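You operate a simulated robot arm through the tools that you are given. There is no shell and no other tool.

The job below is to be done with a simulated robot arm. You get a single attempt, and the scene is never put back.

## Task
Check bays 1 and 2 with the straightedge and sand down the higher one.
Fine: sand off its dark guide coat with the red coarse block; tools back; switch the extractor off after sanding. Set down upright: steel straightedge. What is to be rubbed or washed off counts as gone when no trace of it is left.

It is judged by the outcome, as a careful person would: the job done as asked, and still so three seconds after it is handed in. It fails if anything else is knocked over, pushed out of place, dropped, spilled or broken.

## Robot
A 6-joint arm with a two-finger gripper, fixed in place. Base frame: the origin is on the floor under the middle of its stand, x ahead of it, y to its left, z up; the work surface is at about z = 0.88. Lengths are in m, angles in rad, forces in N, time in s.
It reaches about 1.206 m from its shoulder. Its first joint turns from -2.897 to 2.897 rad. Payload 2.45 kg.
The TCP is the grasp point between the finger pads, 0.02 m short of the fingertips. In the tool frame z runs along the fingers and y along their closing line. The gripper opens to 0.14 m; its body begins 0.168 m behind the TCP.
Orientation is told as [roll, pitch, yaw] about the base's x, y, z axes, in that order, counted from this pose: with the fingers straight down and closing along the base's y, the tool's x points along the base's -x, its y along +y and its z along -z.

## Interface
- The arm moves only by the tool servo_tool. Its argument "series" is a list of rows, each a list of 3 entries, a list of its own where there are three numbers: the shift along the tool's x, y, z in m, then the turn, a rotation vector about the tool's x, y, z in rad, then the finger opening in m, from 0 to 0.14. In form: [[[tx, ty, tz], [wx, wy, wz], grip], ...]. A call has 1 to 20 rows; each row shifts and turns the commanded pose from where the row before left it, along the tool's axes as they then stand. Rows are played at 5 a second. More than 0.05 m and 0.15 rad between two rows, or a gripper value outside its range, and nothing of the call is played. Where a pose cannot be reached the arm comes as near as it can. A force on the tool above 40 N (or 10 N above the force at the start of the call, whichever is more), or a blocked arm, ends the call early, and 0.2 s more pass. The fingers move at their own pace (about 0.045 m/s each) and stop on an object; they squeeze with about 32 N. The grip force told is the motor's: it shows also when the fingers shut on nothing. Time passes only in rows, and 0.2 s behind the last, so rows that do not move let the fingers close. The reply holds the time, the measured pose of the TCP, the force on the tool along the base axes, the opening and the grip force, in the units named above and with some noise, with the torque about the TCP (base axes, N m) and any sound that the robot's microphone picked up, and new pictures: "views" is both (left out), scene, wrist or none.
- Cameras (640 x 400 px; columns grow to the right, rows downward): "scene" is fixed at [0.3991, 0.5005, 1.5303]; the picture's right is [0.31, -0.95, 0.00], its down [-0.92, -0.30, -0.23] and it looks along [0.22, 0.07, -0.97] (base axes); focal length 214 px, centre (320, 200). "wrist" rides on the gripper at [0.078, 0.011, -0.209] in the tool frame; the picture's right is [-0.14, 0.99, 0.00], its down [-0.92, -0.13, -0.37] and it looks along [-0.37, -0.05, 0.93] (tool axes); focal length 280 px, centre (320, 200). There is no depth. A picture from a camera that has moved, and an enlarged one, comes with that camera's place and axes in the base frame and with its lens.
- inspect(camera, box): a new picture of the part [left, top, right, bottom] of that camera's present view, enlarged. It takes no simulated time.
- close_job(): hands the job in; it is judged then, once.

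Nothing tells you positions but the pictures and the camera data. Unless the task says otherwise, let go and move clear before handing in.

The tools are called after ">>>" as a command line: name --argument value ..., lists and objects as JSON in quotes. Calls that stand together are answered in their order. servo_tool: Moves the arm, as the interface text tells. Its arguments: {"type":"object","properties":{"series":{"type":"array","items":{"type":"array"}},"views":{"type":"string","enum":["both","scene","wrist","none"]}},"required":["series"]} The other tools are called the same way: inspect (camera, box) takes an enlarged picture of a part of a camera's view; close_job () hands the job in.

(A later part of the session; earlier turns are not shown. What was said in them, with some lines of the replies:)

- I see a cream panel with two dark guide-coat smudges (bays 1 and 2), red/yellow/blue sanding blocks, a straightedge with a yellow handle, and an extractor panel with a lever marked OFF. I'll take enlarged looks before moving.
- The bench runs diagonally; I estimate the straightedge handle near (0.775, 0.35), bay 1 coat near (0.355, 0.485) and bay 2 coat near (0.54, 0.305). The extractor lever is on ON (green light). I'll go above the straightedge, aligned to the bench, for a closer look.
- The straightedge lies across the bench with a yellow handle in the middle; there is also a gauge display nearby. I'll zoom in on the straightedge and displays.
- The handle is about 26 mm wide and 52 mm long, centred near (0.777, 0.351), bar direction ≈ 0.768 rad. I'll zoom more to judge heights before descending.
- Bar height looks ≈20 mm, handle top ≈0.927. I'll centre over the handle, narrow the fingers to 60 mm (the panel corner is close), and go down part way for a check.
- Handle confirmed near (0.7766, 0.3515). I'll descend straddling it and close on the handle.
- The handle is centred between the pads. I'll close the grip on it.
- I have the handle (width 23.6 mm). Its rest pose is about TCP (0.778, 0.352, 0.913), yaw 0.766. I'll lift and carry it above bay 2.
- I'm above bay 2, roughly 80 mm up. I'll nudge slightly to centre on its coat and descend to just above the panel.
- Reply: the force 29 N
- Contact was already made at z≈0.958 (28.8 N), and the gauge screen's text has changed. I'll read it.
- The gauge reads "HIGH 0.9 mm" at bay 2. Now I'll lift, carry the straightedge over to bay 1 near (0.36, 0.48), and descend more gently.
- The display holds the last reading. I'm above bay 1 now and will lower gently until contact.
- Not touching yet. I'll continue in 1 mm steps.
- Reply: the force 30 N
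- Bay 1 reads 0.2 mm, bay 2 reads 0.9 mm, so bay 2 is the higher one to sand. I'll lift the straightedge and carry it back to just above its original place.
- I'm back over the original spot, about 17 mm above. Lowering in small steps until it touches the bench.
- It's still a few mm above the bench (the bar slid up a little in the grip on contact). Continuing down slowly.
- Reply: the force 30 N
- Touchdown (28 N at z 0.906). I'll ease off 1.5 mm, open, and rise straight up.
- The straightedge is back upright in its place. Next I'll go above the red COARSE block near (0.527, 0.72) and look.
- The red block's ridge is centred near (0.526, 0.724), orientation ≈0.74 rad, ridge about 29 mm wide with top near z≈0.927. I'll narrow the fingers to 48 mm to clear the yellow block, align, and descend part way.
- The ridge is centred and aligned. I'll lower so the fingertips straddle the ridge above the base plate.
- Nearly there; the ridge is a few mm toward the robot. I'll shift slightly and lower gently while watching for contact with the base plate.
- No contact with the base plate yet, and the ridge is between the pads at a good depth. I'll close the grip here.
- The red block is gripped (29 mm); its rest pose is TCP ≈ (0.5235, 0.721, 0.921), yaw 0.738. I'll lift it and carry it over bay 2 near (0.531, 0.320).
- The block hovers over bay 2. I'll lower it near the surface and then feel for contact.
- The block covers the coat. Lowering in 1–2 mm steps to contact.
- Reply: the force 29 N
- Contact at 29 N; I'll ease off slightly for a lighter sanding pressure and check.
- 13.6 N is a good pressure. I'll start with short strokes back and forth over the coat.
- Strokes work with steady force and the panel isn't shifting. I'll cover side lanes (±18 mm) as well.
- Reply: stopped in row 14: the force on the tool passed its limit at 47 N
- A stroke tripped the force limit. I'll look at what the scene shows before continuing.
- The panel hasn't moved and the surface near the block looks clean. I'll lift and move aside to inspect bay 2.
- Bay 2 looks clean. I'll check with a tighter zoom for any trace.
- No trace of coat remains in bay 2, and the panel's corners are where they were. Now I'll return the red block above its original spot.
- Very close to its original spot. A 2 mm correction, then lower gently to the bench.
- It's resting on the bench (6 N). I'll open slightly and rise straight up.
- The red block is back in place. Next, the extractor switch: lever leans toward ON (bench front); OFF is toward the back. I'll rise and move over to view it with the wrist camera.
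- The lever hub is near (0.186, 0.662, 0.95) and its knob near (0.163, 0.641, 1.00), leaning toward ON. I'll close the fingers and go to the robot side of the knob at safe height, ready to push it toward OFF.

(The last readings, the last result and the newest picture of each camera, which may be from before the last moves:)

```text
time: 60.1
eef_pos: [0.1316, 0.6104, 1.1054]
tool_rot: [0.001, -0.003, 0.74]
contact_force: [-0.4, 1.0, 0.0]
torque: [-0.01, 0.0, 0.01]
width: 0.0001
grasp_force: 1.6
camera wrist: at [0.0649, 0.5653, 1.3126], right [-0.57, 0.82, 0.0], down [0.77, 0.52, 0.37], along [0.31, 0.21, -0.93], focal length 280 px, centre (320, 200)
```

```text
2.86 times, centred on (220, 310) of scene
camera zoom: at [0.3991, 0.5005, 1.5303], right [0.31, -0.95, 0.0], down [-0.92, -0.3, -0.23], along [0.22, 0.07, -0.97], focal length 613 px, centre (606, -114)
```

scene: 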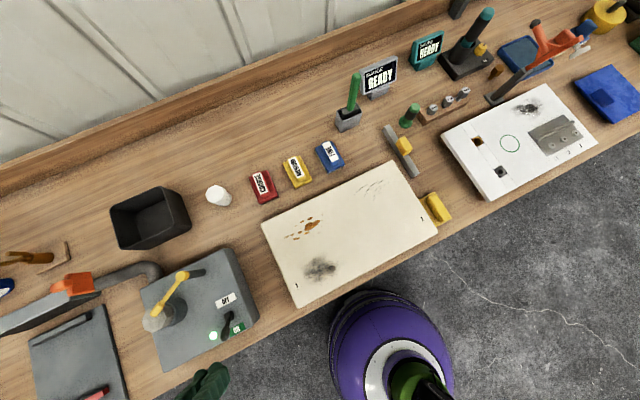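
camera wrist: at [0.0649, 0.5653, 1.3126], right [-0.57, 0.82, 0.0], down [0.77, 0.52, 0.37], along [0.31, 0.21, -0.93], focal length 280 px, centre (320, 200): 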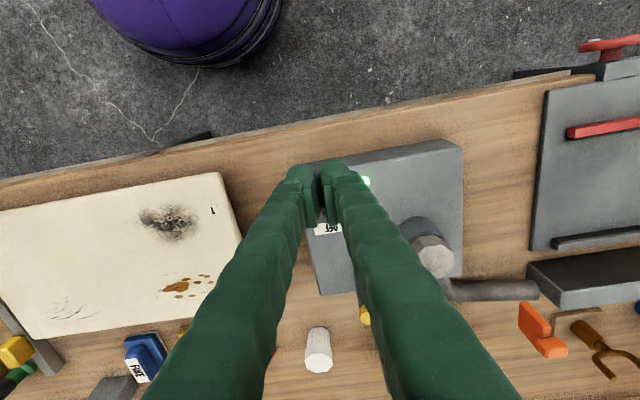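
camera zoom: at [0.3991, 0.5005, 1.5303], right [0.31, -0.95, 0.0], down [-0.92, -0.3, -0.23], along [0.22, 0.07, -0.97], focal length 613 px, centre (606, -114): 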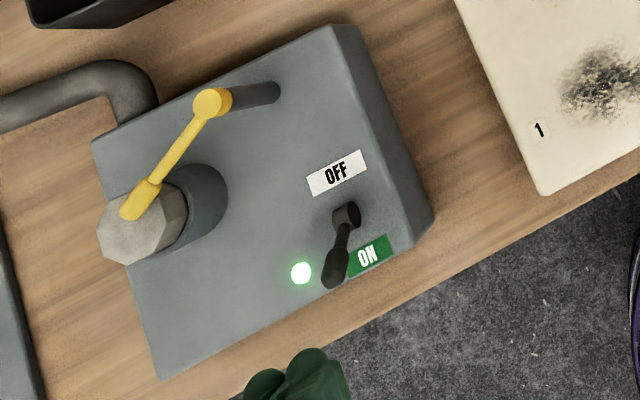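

The closed fingers are in line with the lever on its front side. I'll lower so the fingertips are at about knob height, still clear of it.

>>> servo_tool --series '[[[0, 0, 0.04], [0, 0, 0], 0.0], [[0, 0, 0.04], [0, 0, 0], 0.0], [[0, 0, 0.018], [0, 0, 0], 0.0], [[0, 0, 0], [0, 0, 0], 0.0]]'

>>> inspect --camera "scene" --box '[170, 270, 290, 380]'

>>> inspect --camera "wrist" --box '[220, 120, 420, 280]'

```text
time: 61.1
eef_pos: [0.1294, 0.6111, 1.0048]
tool_rot: [0.0, -0.003, 0.739]
contact_force: [-0.9, -0.8, -0.4]
torque: [0.01, 0.01, 0.01]
width: 0.0
grasp_force: 29.8
camera wrist: at [0.0637, 0.5638, 1.2137], right [-0.57, 0.82, 0.0], down [0.77, 0.52, 0.37], along [0.31, 0.21, -0.93], focal length 280 px, centre (320, 200)
```

scene: 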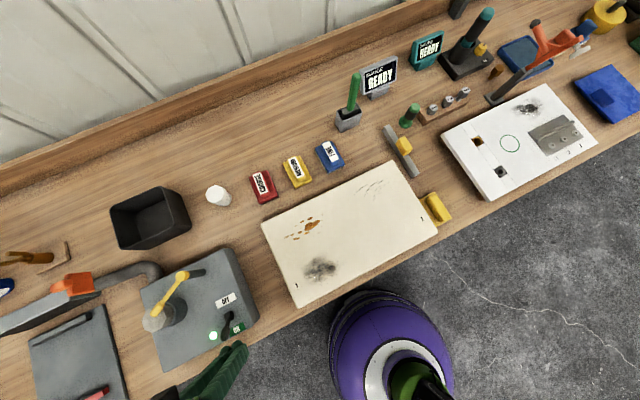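
wrist: 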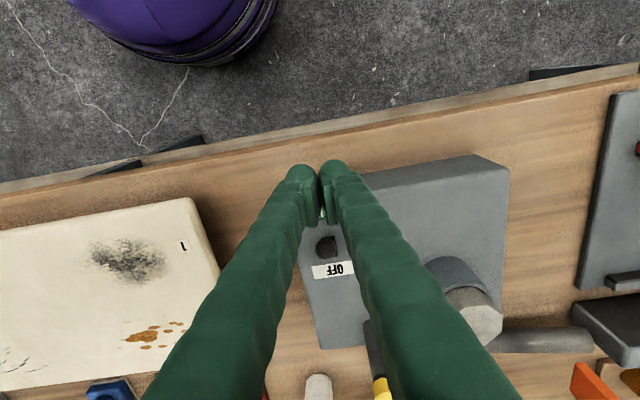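

```text
3.64 times, centred on (230, 325) of scene
camera zoom: at [0.3991, 0.5005, 1.5303], right [0.31, -0.95, 0.0], down [-0.92, -0.3, -0.23], along [0.22, 0.07, -0.97], focal length 780 px, centre (647, -254)
```

zoom: 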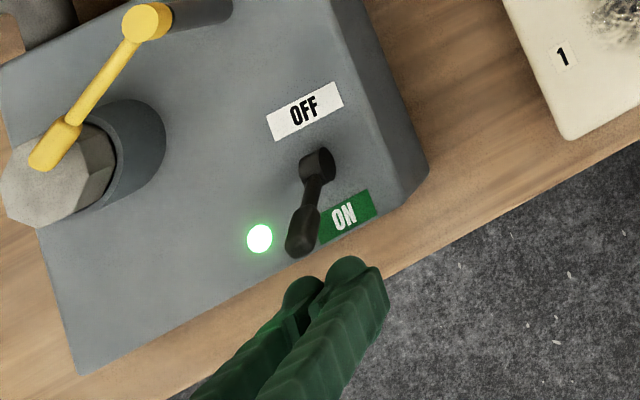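

```text
2.50 times, centred on (320, 200) of wrist
camera zoom: at [0.0637, 0.5638, 1.2137], right [-0.57, 0.82, 0.0], down [0.77, 0.52, 0.37], along [0.31, 0.21, -0.93], focal length 701 px, centre (320, 200)
```

zoom: 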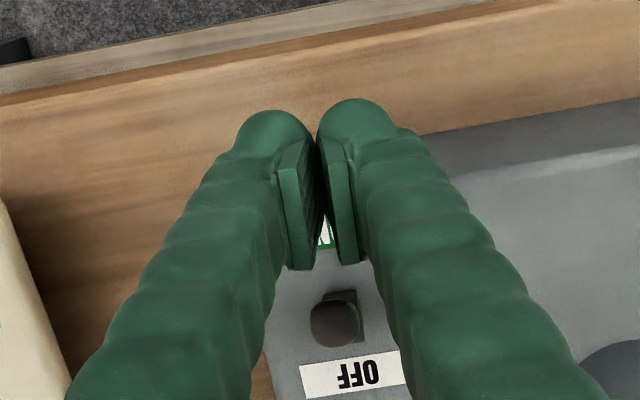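

Aligned well with the knob. I'll push toward OFF (away from the robot) in small steps and watch the force and the light.

>>> servo_tool --series '[[[-0.01, 0, 0], [0, 0, 0], 0.0], [[-0.01, 0, 0], [0, 0, 0], 0.0], [[-0.01, 0, 0], [0, 0, 0], 0.0], [[-0.01, 0, 0], [0, 0, 0], 0.0], [[-0.008, 0, 0], [0, 0, 0], 0.0], [[0, 0, 0], [0, 0, 0], 0.0]]'

>>> inspect --camera "scene" --box '[170, 270, 290, 380]'

```text
time: 62.5
eef_pos: [0.1653, 0.6424, 1.0067]
tool_rot: [0.001, -0.005, 0.741]
contact_force: [0.2, 0.0, 0.0]
torque: [-0.03, 0.03, 0.01]
width: 0.0
grasp_force: 29.3
camera wrist: at [0.0994, 0.5972, 1.2142], right [-0.57, 0.82, 0.0], down [0.77, 0.53, 0.37], along [0.31, 0.21, -0.93], focal length 280 px, centre (320, 200)
```

scene: 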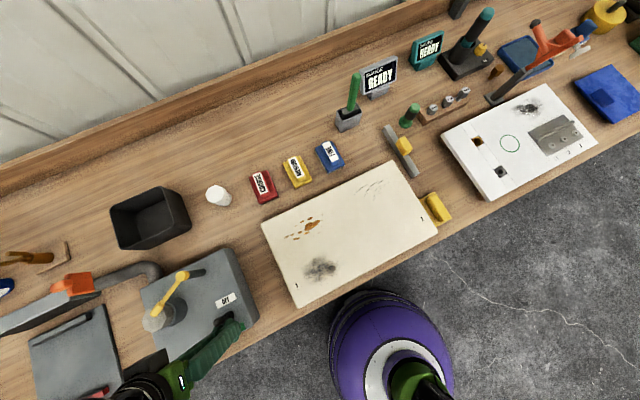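
wrist: 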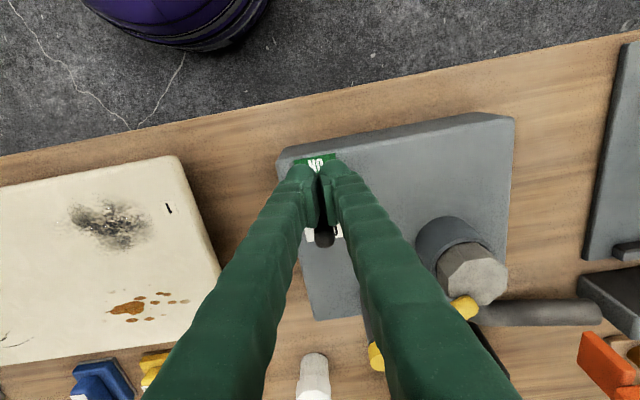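

```text
3.64 times, centred on (230, 325) of scene
camera zoom: at [0.3991, 0.5005, 1.5303], right [0.31, -0.95, 0.0], down [-0.92, -0.3, -0.23], along [0.22, 0.07, -0.97], focal length 780 px, centre (647, -254)
```

zoom: 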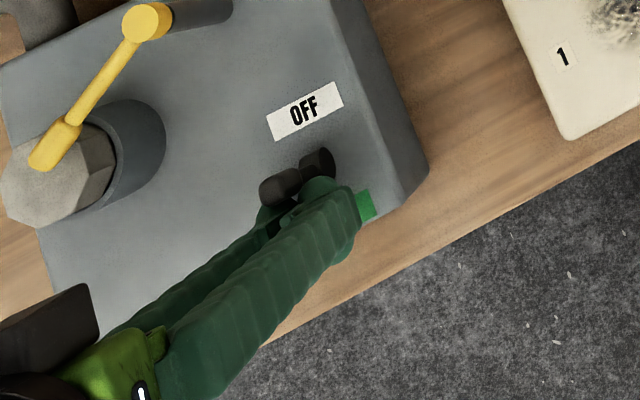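

The lever has come up to about vertical. I'll keep pushing it through to the OFF stop in small steps.

>>> servo_tool --series '[[[-0.007, 0, 0], [0, 0, 0], 0.0], [[-0.007, 0, 0], [0, 0, 0], 0.0], [[-0.007, 0, 0], [0, 0, 0], 0.0], [[-0.006, 0, 0], [0, 0, 0], 0.0], [[0, 0, 0], [0, 0, 0], 0.0]]'

>>> inspect --camera "scene" --box '[170, 270, 290, 380]'

>>> inspect --camera "wrist" --box '[220, 100, 460, 280]'

```text
time: 63.4
eef_pos: [0.1769, 0.6546, 1.0065]
tool_rot: [-0.001, 0.001, 0.742]
contact_force: [-15.1, -8.1, 4.7]
torque: [-0.08, 0.02, 0.07]
width: 0.0059
grasp_force: 29.5
stopped in row 4: the force on the tool passed its limit at 48 N (the readings are from after the stop); the commanded pose is now the measured one
camera wrist: at [0.1118, 0.6099, 1.2156], right [-0.57, 0.82, 0.0], down [0.77, 0.53, 0.37], along [0.3, 0.21, -0.93], focal length 280 px, centre (320, 200)
```

scene: 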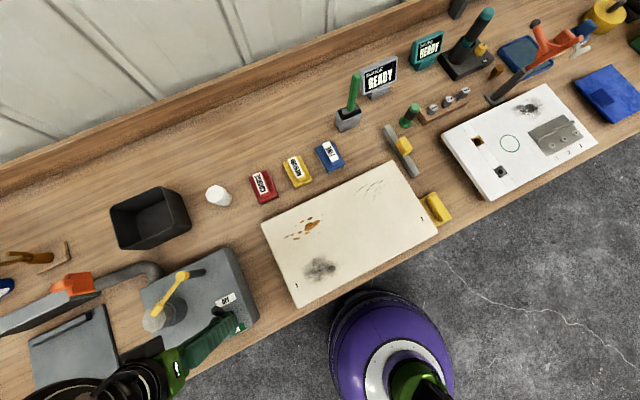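
wrist: 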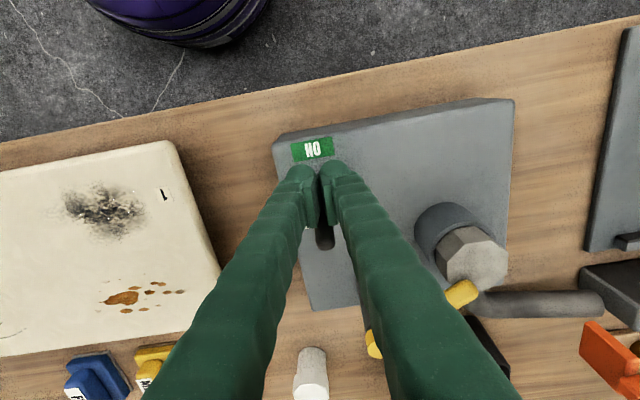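

```text
3.64 times, centred on (230, 325) of scene
camera zoom: at [0.3991, 0.5005, 1.5303], right [0.31, -0.95, 0.0], down [-0.92, -0.3, -0.23], along [0.22, 0.07, -0.97], focal length 780 px, centre (647, -254)
```

zoom: 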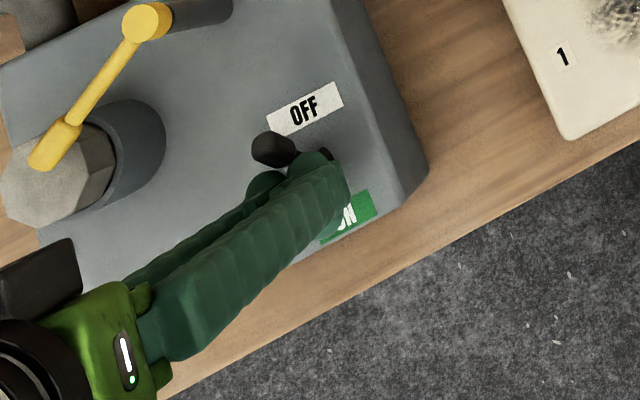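

```text
2.22 times, centred on (340, 190) of wrist
camera zoom: at [0.1118, 0.6099, 1.2156], right [-0.57, 0.82, 0.0], down [0.77, 0.53, 0.37], along [0.3, 0.21, -0.93], focal length 623 px, centre (276, 222)
```

zoom: 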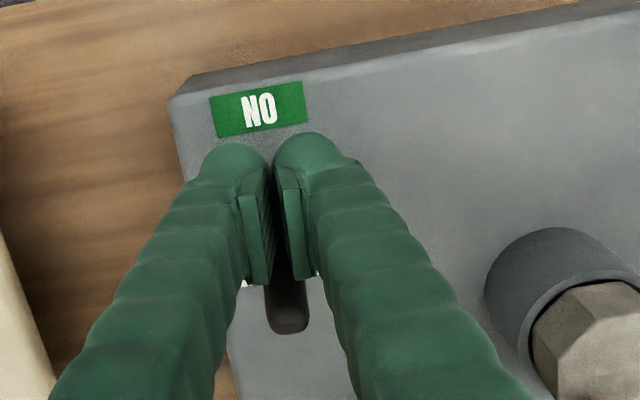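

The lever reached its OFF stop and the green light is no longer visible; the fingers were wedged slightly by the lever. I'll open them so as not to drag it back, retreat toward the robot, and rise.

>>> servo_tool --series '[[[0, 0, 0], [0, 0, 0], 0.05], [[0, 0, 0], [0, 0, 0], 0.05], [[0, 0, 0], [0, 0, 0], 0.05], [[0.02, 0, 0], [0, 0, 0], 0.05], [[0.03, 0, 0], [0, 0, 0], 0.05], [[0.01, 0, -0.03], [0, 0, 0], 0.05], [[0, 0, -0.045], [0, 0, 0], 0.05], [[0, 0, -0.045], [0, 0, 0], 0.05], [[0, 0, 0], [0, 0, 0], 0.05]]'

>>> inspect --camera "scene" --box '[140, 240, 280, 370]'

```text
time: 65.4
eef_pos: [0.1367, 0.6142, 1.1268]
tool_rot: [-0.001, 0.001, 0.741]
contact_force: [-0.1, 1.1, 0.6]
torque: [0.01, 0.02, -0.03]
width: 0.0498
grasp_force: 0.0
camera wrist: at [0.0703, 0.5694, 1.3343], right [-0.57, 0.82, 0.0], down [0.77, 0.53, 0.37], along [0.3, 0.21, -0.93], focal length 280 px, centre (320, 200)
```

scene: 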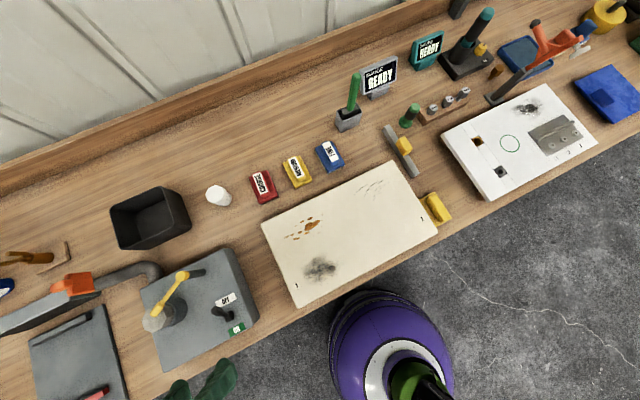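
wrist: 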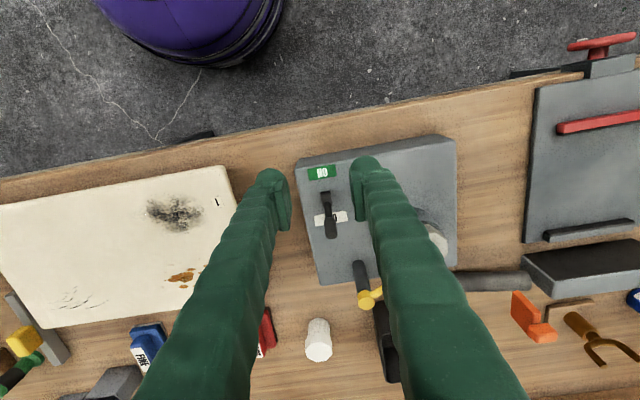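

```text
3.08 times, centred on (210, 305) of scene
camera zoom: at [0.3991, 0.5005, 1.5303], right [0.31, -0.95, 0.0], down [-0.92, -0.3, -0.23], along [0.22, 0.07, -0.97], focal length 660 px, centre (658, -123)
```

zoom: 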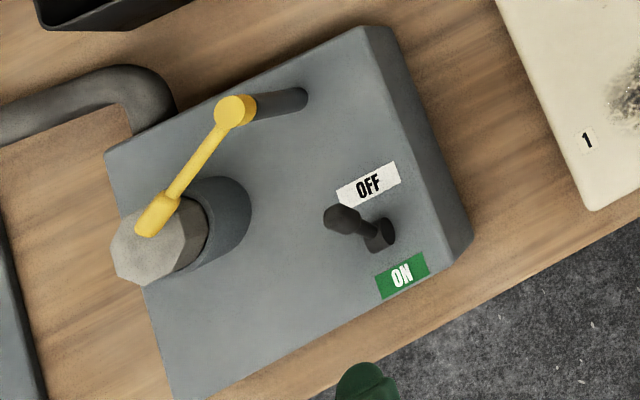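

The lever now leans to OFF and the green light is out. I'll repeat the earlier crops to verify that the extractor box, the panel and the tools haven't shifted.

>>> inspect --camera "scene" --box '[140, 240, 270, 360]'

>>> inspect --camera "scene" --box '[240, 120, 460, 310]'

>>> inspect --camera "scene" --box '[240, 130, 350, 215]'

>>> inspect --camera "scene" --box '[370, 115, 430, 185]'

>>> inspect --camera "scene" --box '[280, 200, 440, 310]'

>>> inspect --camera "scene" --box '[0, 170, 270, 400]'

```text
3.33 times, centred on (205, 300) of scene
camera zoom: at [0.3991, 0.5005, 1.5303], right [0.31, -0.95, 0.0], down [-0.92, -0.3, -0.23], along [0.22, 0.07, -0.97], focal length 715 px, centre (703, -133)
```

zoom: 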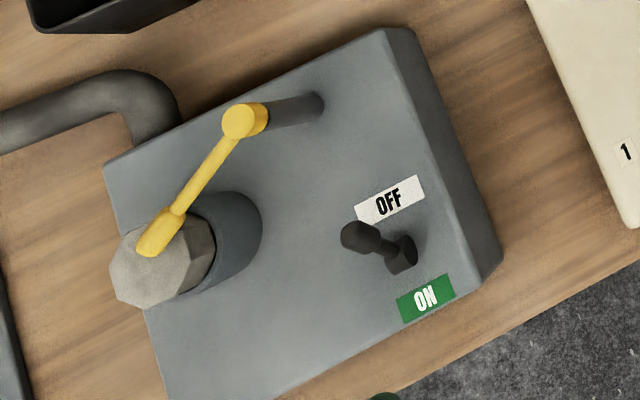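

```text
2.11 times, centred on (350, 215) of scene
camera zoom: at [0.3991, 0.5005, 1.5303], right [0.31, -0.95, 0.0], down [-0.92, -0.3, -0.23], along [0.22, 0.07, -0.97], focal length 452 px, centre (257, 168)
```

zoom: 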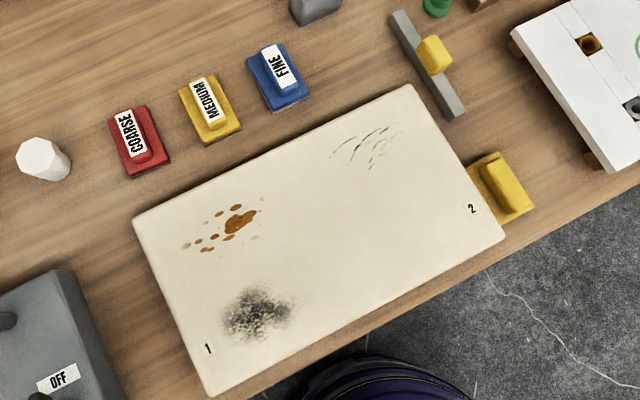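

```text
4.71 times, centred on (295, 172) of scene
camera zoom: at [0.3991, 0.5005, 1.5303], right [0.31, -0.95, 0.0], down [-0.92, -0.3, -0.23], along [0.22, 0.07, -0.97], focal length 1009 px, centre (438, 329)
```

zoom: 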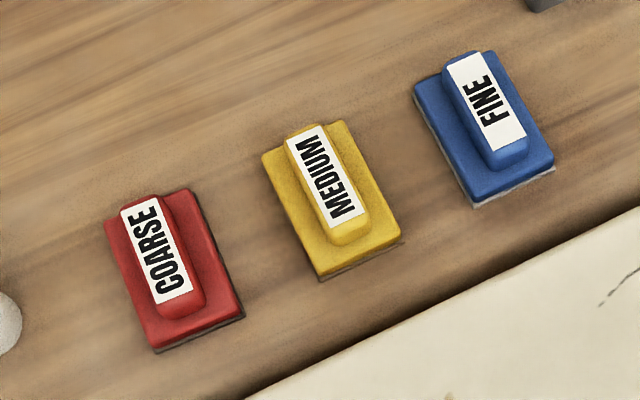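

```text
5.71 times, centred on (400, 150) of scene
camera zoom: at [0.3991, 0.5005, 1.5303], right [0.31, -0.95, 0.0], down [-0.92, -0.3, -0.23], along [0.22, 0.07, -0.97], focal length 1226 px, centre (-137, 486)
```

zoom: 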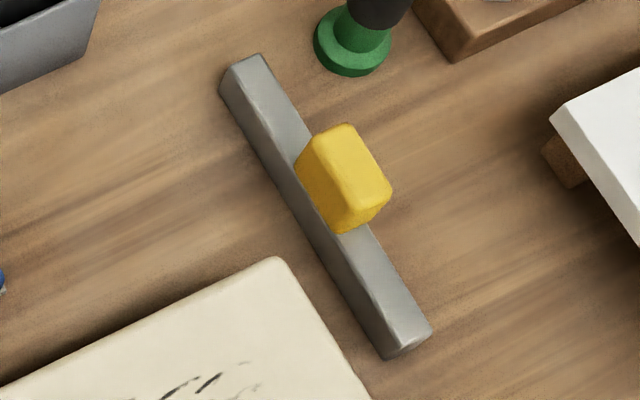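

```text
3.64 times, centred on (360, 255) of scene
camera zoom: at [0.3991, 0.5005, 1.5303], right [0.31, -0.95, 0.0], down [-0.92, -0.3, -0.23], along [0.22, 0.07, -0.97], focal length 780 px, centre (174, 0)
```

zoom: 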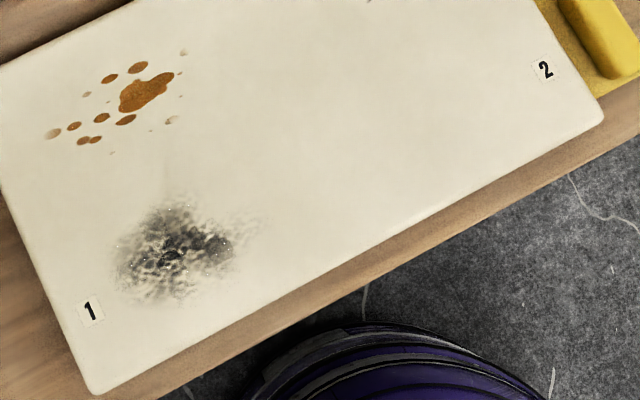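

```text
1.74 times, centred on (135, 285) of scene
camera zoom: at [0.3991, 0.5005, 1.5303], right [0.31, -0.95, 0.0], down [-0.92, -0.3, -0.23], along [0.22, 0.07, -0.97], focal length 373 px, centre (642, 52)
```

zoom: 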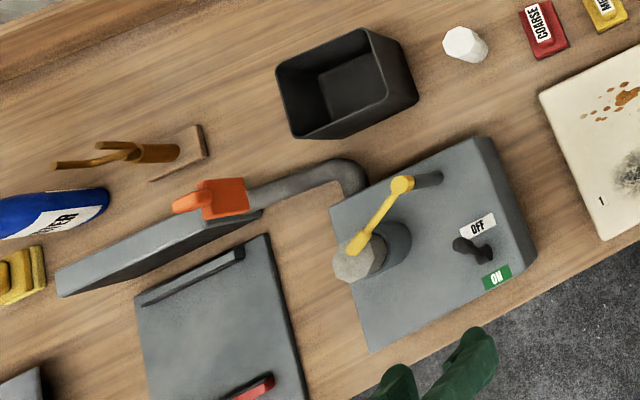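

Everything matches the starting layout. One last tight look at bay 2 and the lever before handing in.

>>> inspect --camera "scene" --box '[370, 195, 430, 255]'

>>> inspect --camera "wrist" --box '[290, 130, 400, 260]'

>>> inspect --camera "scene" --box '[330, 0, 640, 220]'

```text
6.67 times, centred on (400, 225) of scene
camera zoom: at [0.3991, 0.5005, 1.5303], right [0.31, -0.95, 0.0], down [-0.92, -0.3, -0.23], along [0.22, 0.07, -0.97], focal length 1430 px, centre (-213, 33)
```

zoom: 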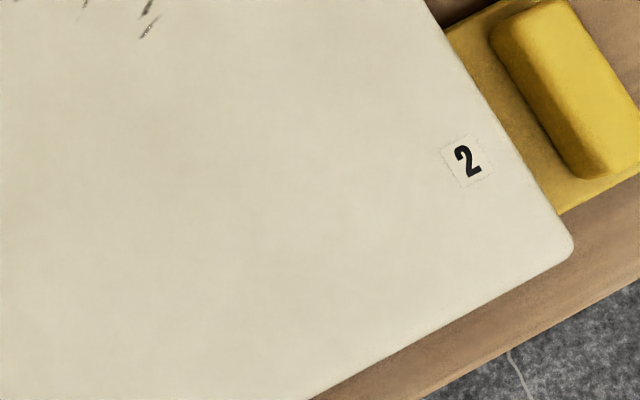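

```text
3.08 times, centred on (345, 195) of wrist
camera zoom: at [0.0703, 0.5694, 1.3343], right [-0.57, 0.82, 0.0], down [0.77, 0.53, 0.37], along [0.3, 0.21, -0.93], focal length 863 px, centre (243, 215)
```

zoom: 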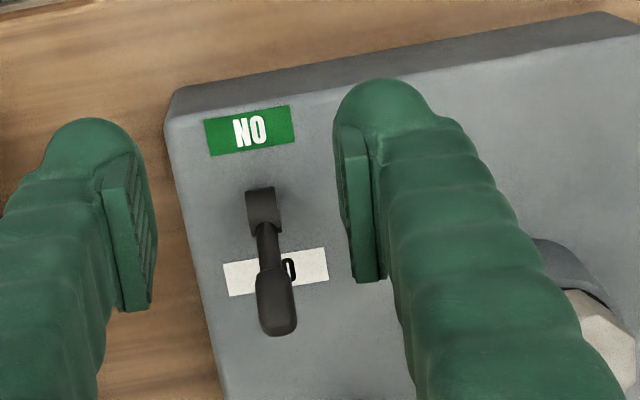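

```text
1.82 times, centred on (485, 110) of scene
camera zoom: at [0.3991, 0.5005, 1.5303], right [0.31, -0.95, 0.0], down [-0.92, -0.3, -0.23], along [0.22, 0.07, -0.97], focal length 390 px, centre (20, 364)
```

zoom: 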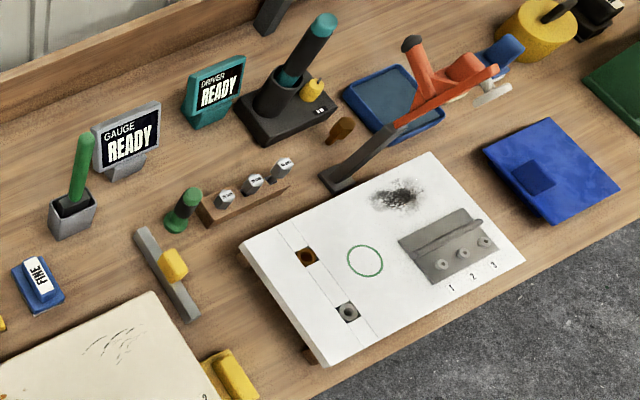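

Bay 2's coat is gone with no trace, bay 1 is untouched, the straightedge (upright) and red block are back, the lever is on OFF with its light out, and the gripper is empty and clear. I'm handing in.

>>> close_job

```text
The job is handed in.
```

The job is done and handed in. The straightedge showed bay 2 as the higher one: the gauge read 0.9 mm high there and 0.2 mm at bay 1.

- **Sanding:** I sanded off bay 2's dark guide coat with the red coarse block, and close-up views afterwards showed no trace left. Bay 1's coat is untouched.
- **Tools:** The straightedge is back upright in its place, within a few millimetres of where it started. The red block is back in its row.
- **Extractor:** It ran during the sanding. Afterwards I pushed its lever to OFF, and its green light went out.

Two moves tripped the arm's force limit: one sanding stroke (47 N) and the lever hitting its OFF stop (48 N). Pictures taken afterwards showed the panel and the extractor box where they started, and nothing else knocked over or moved.
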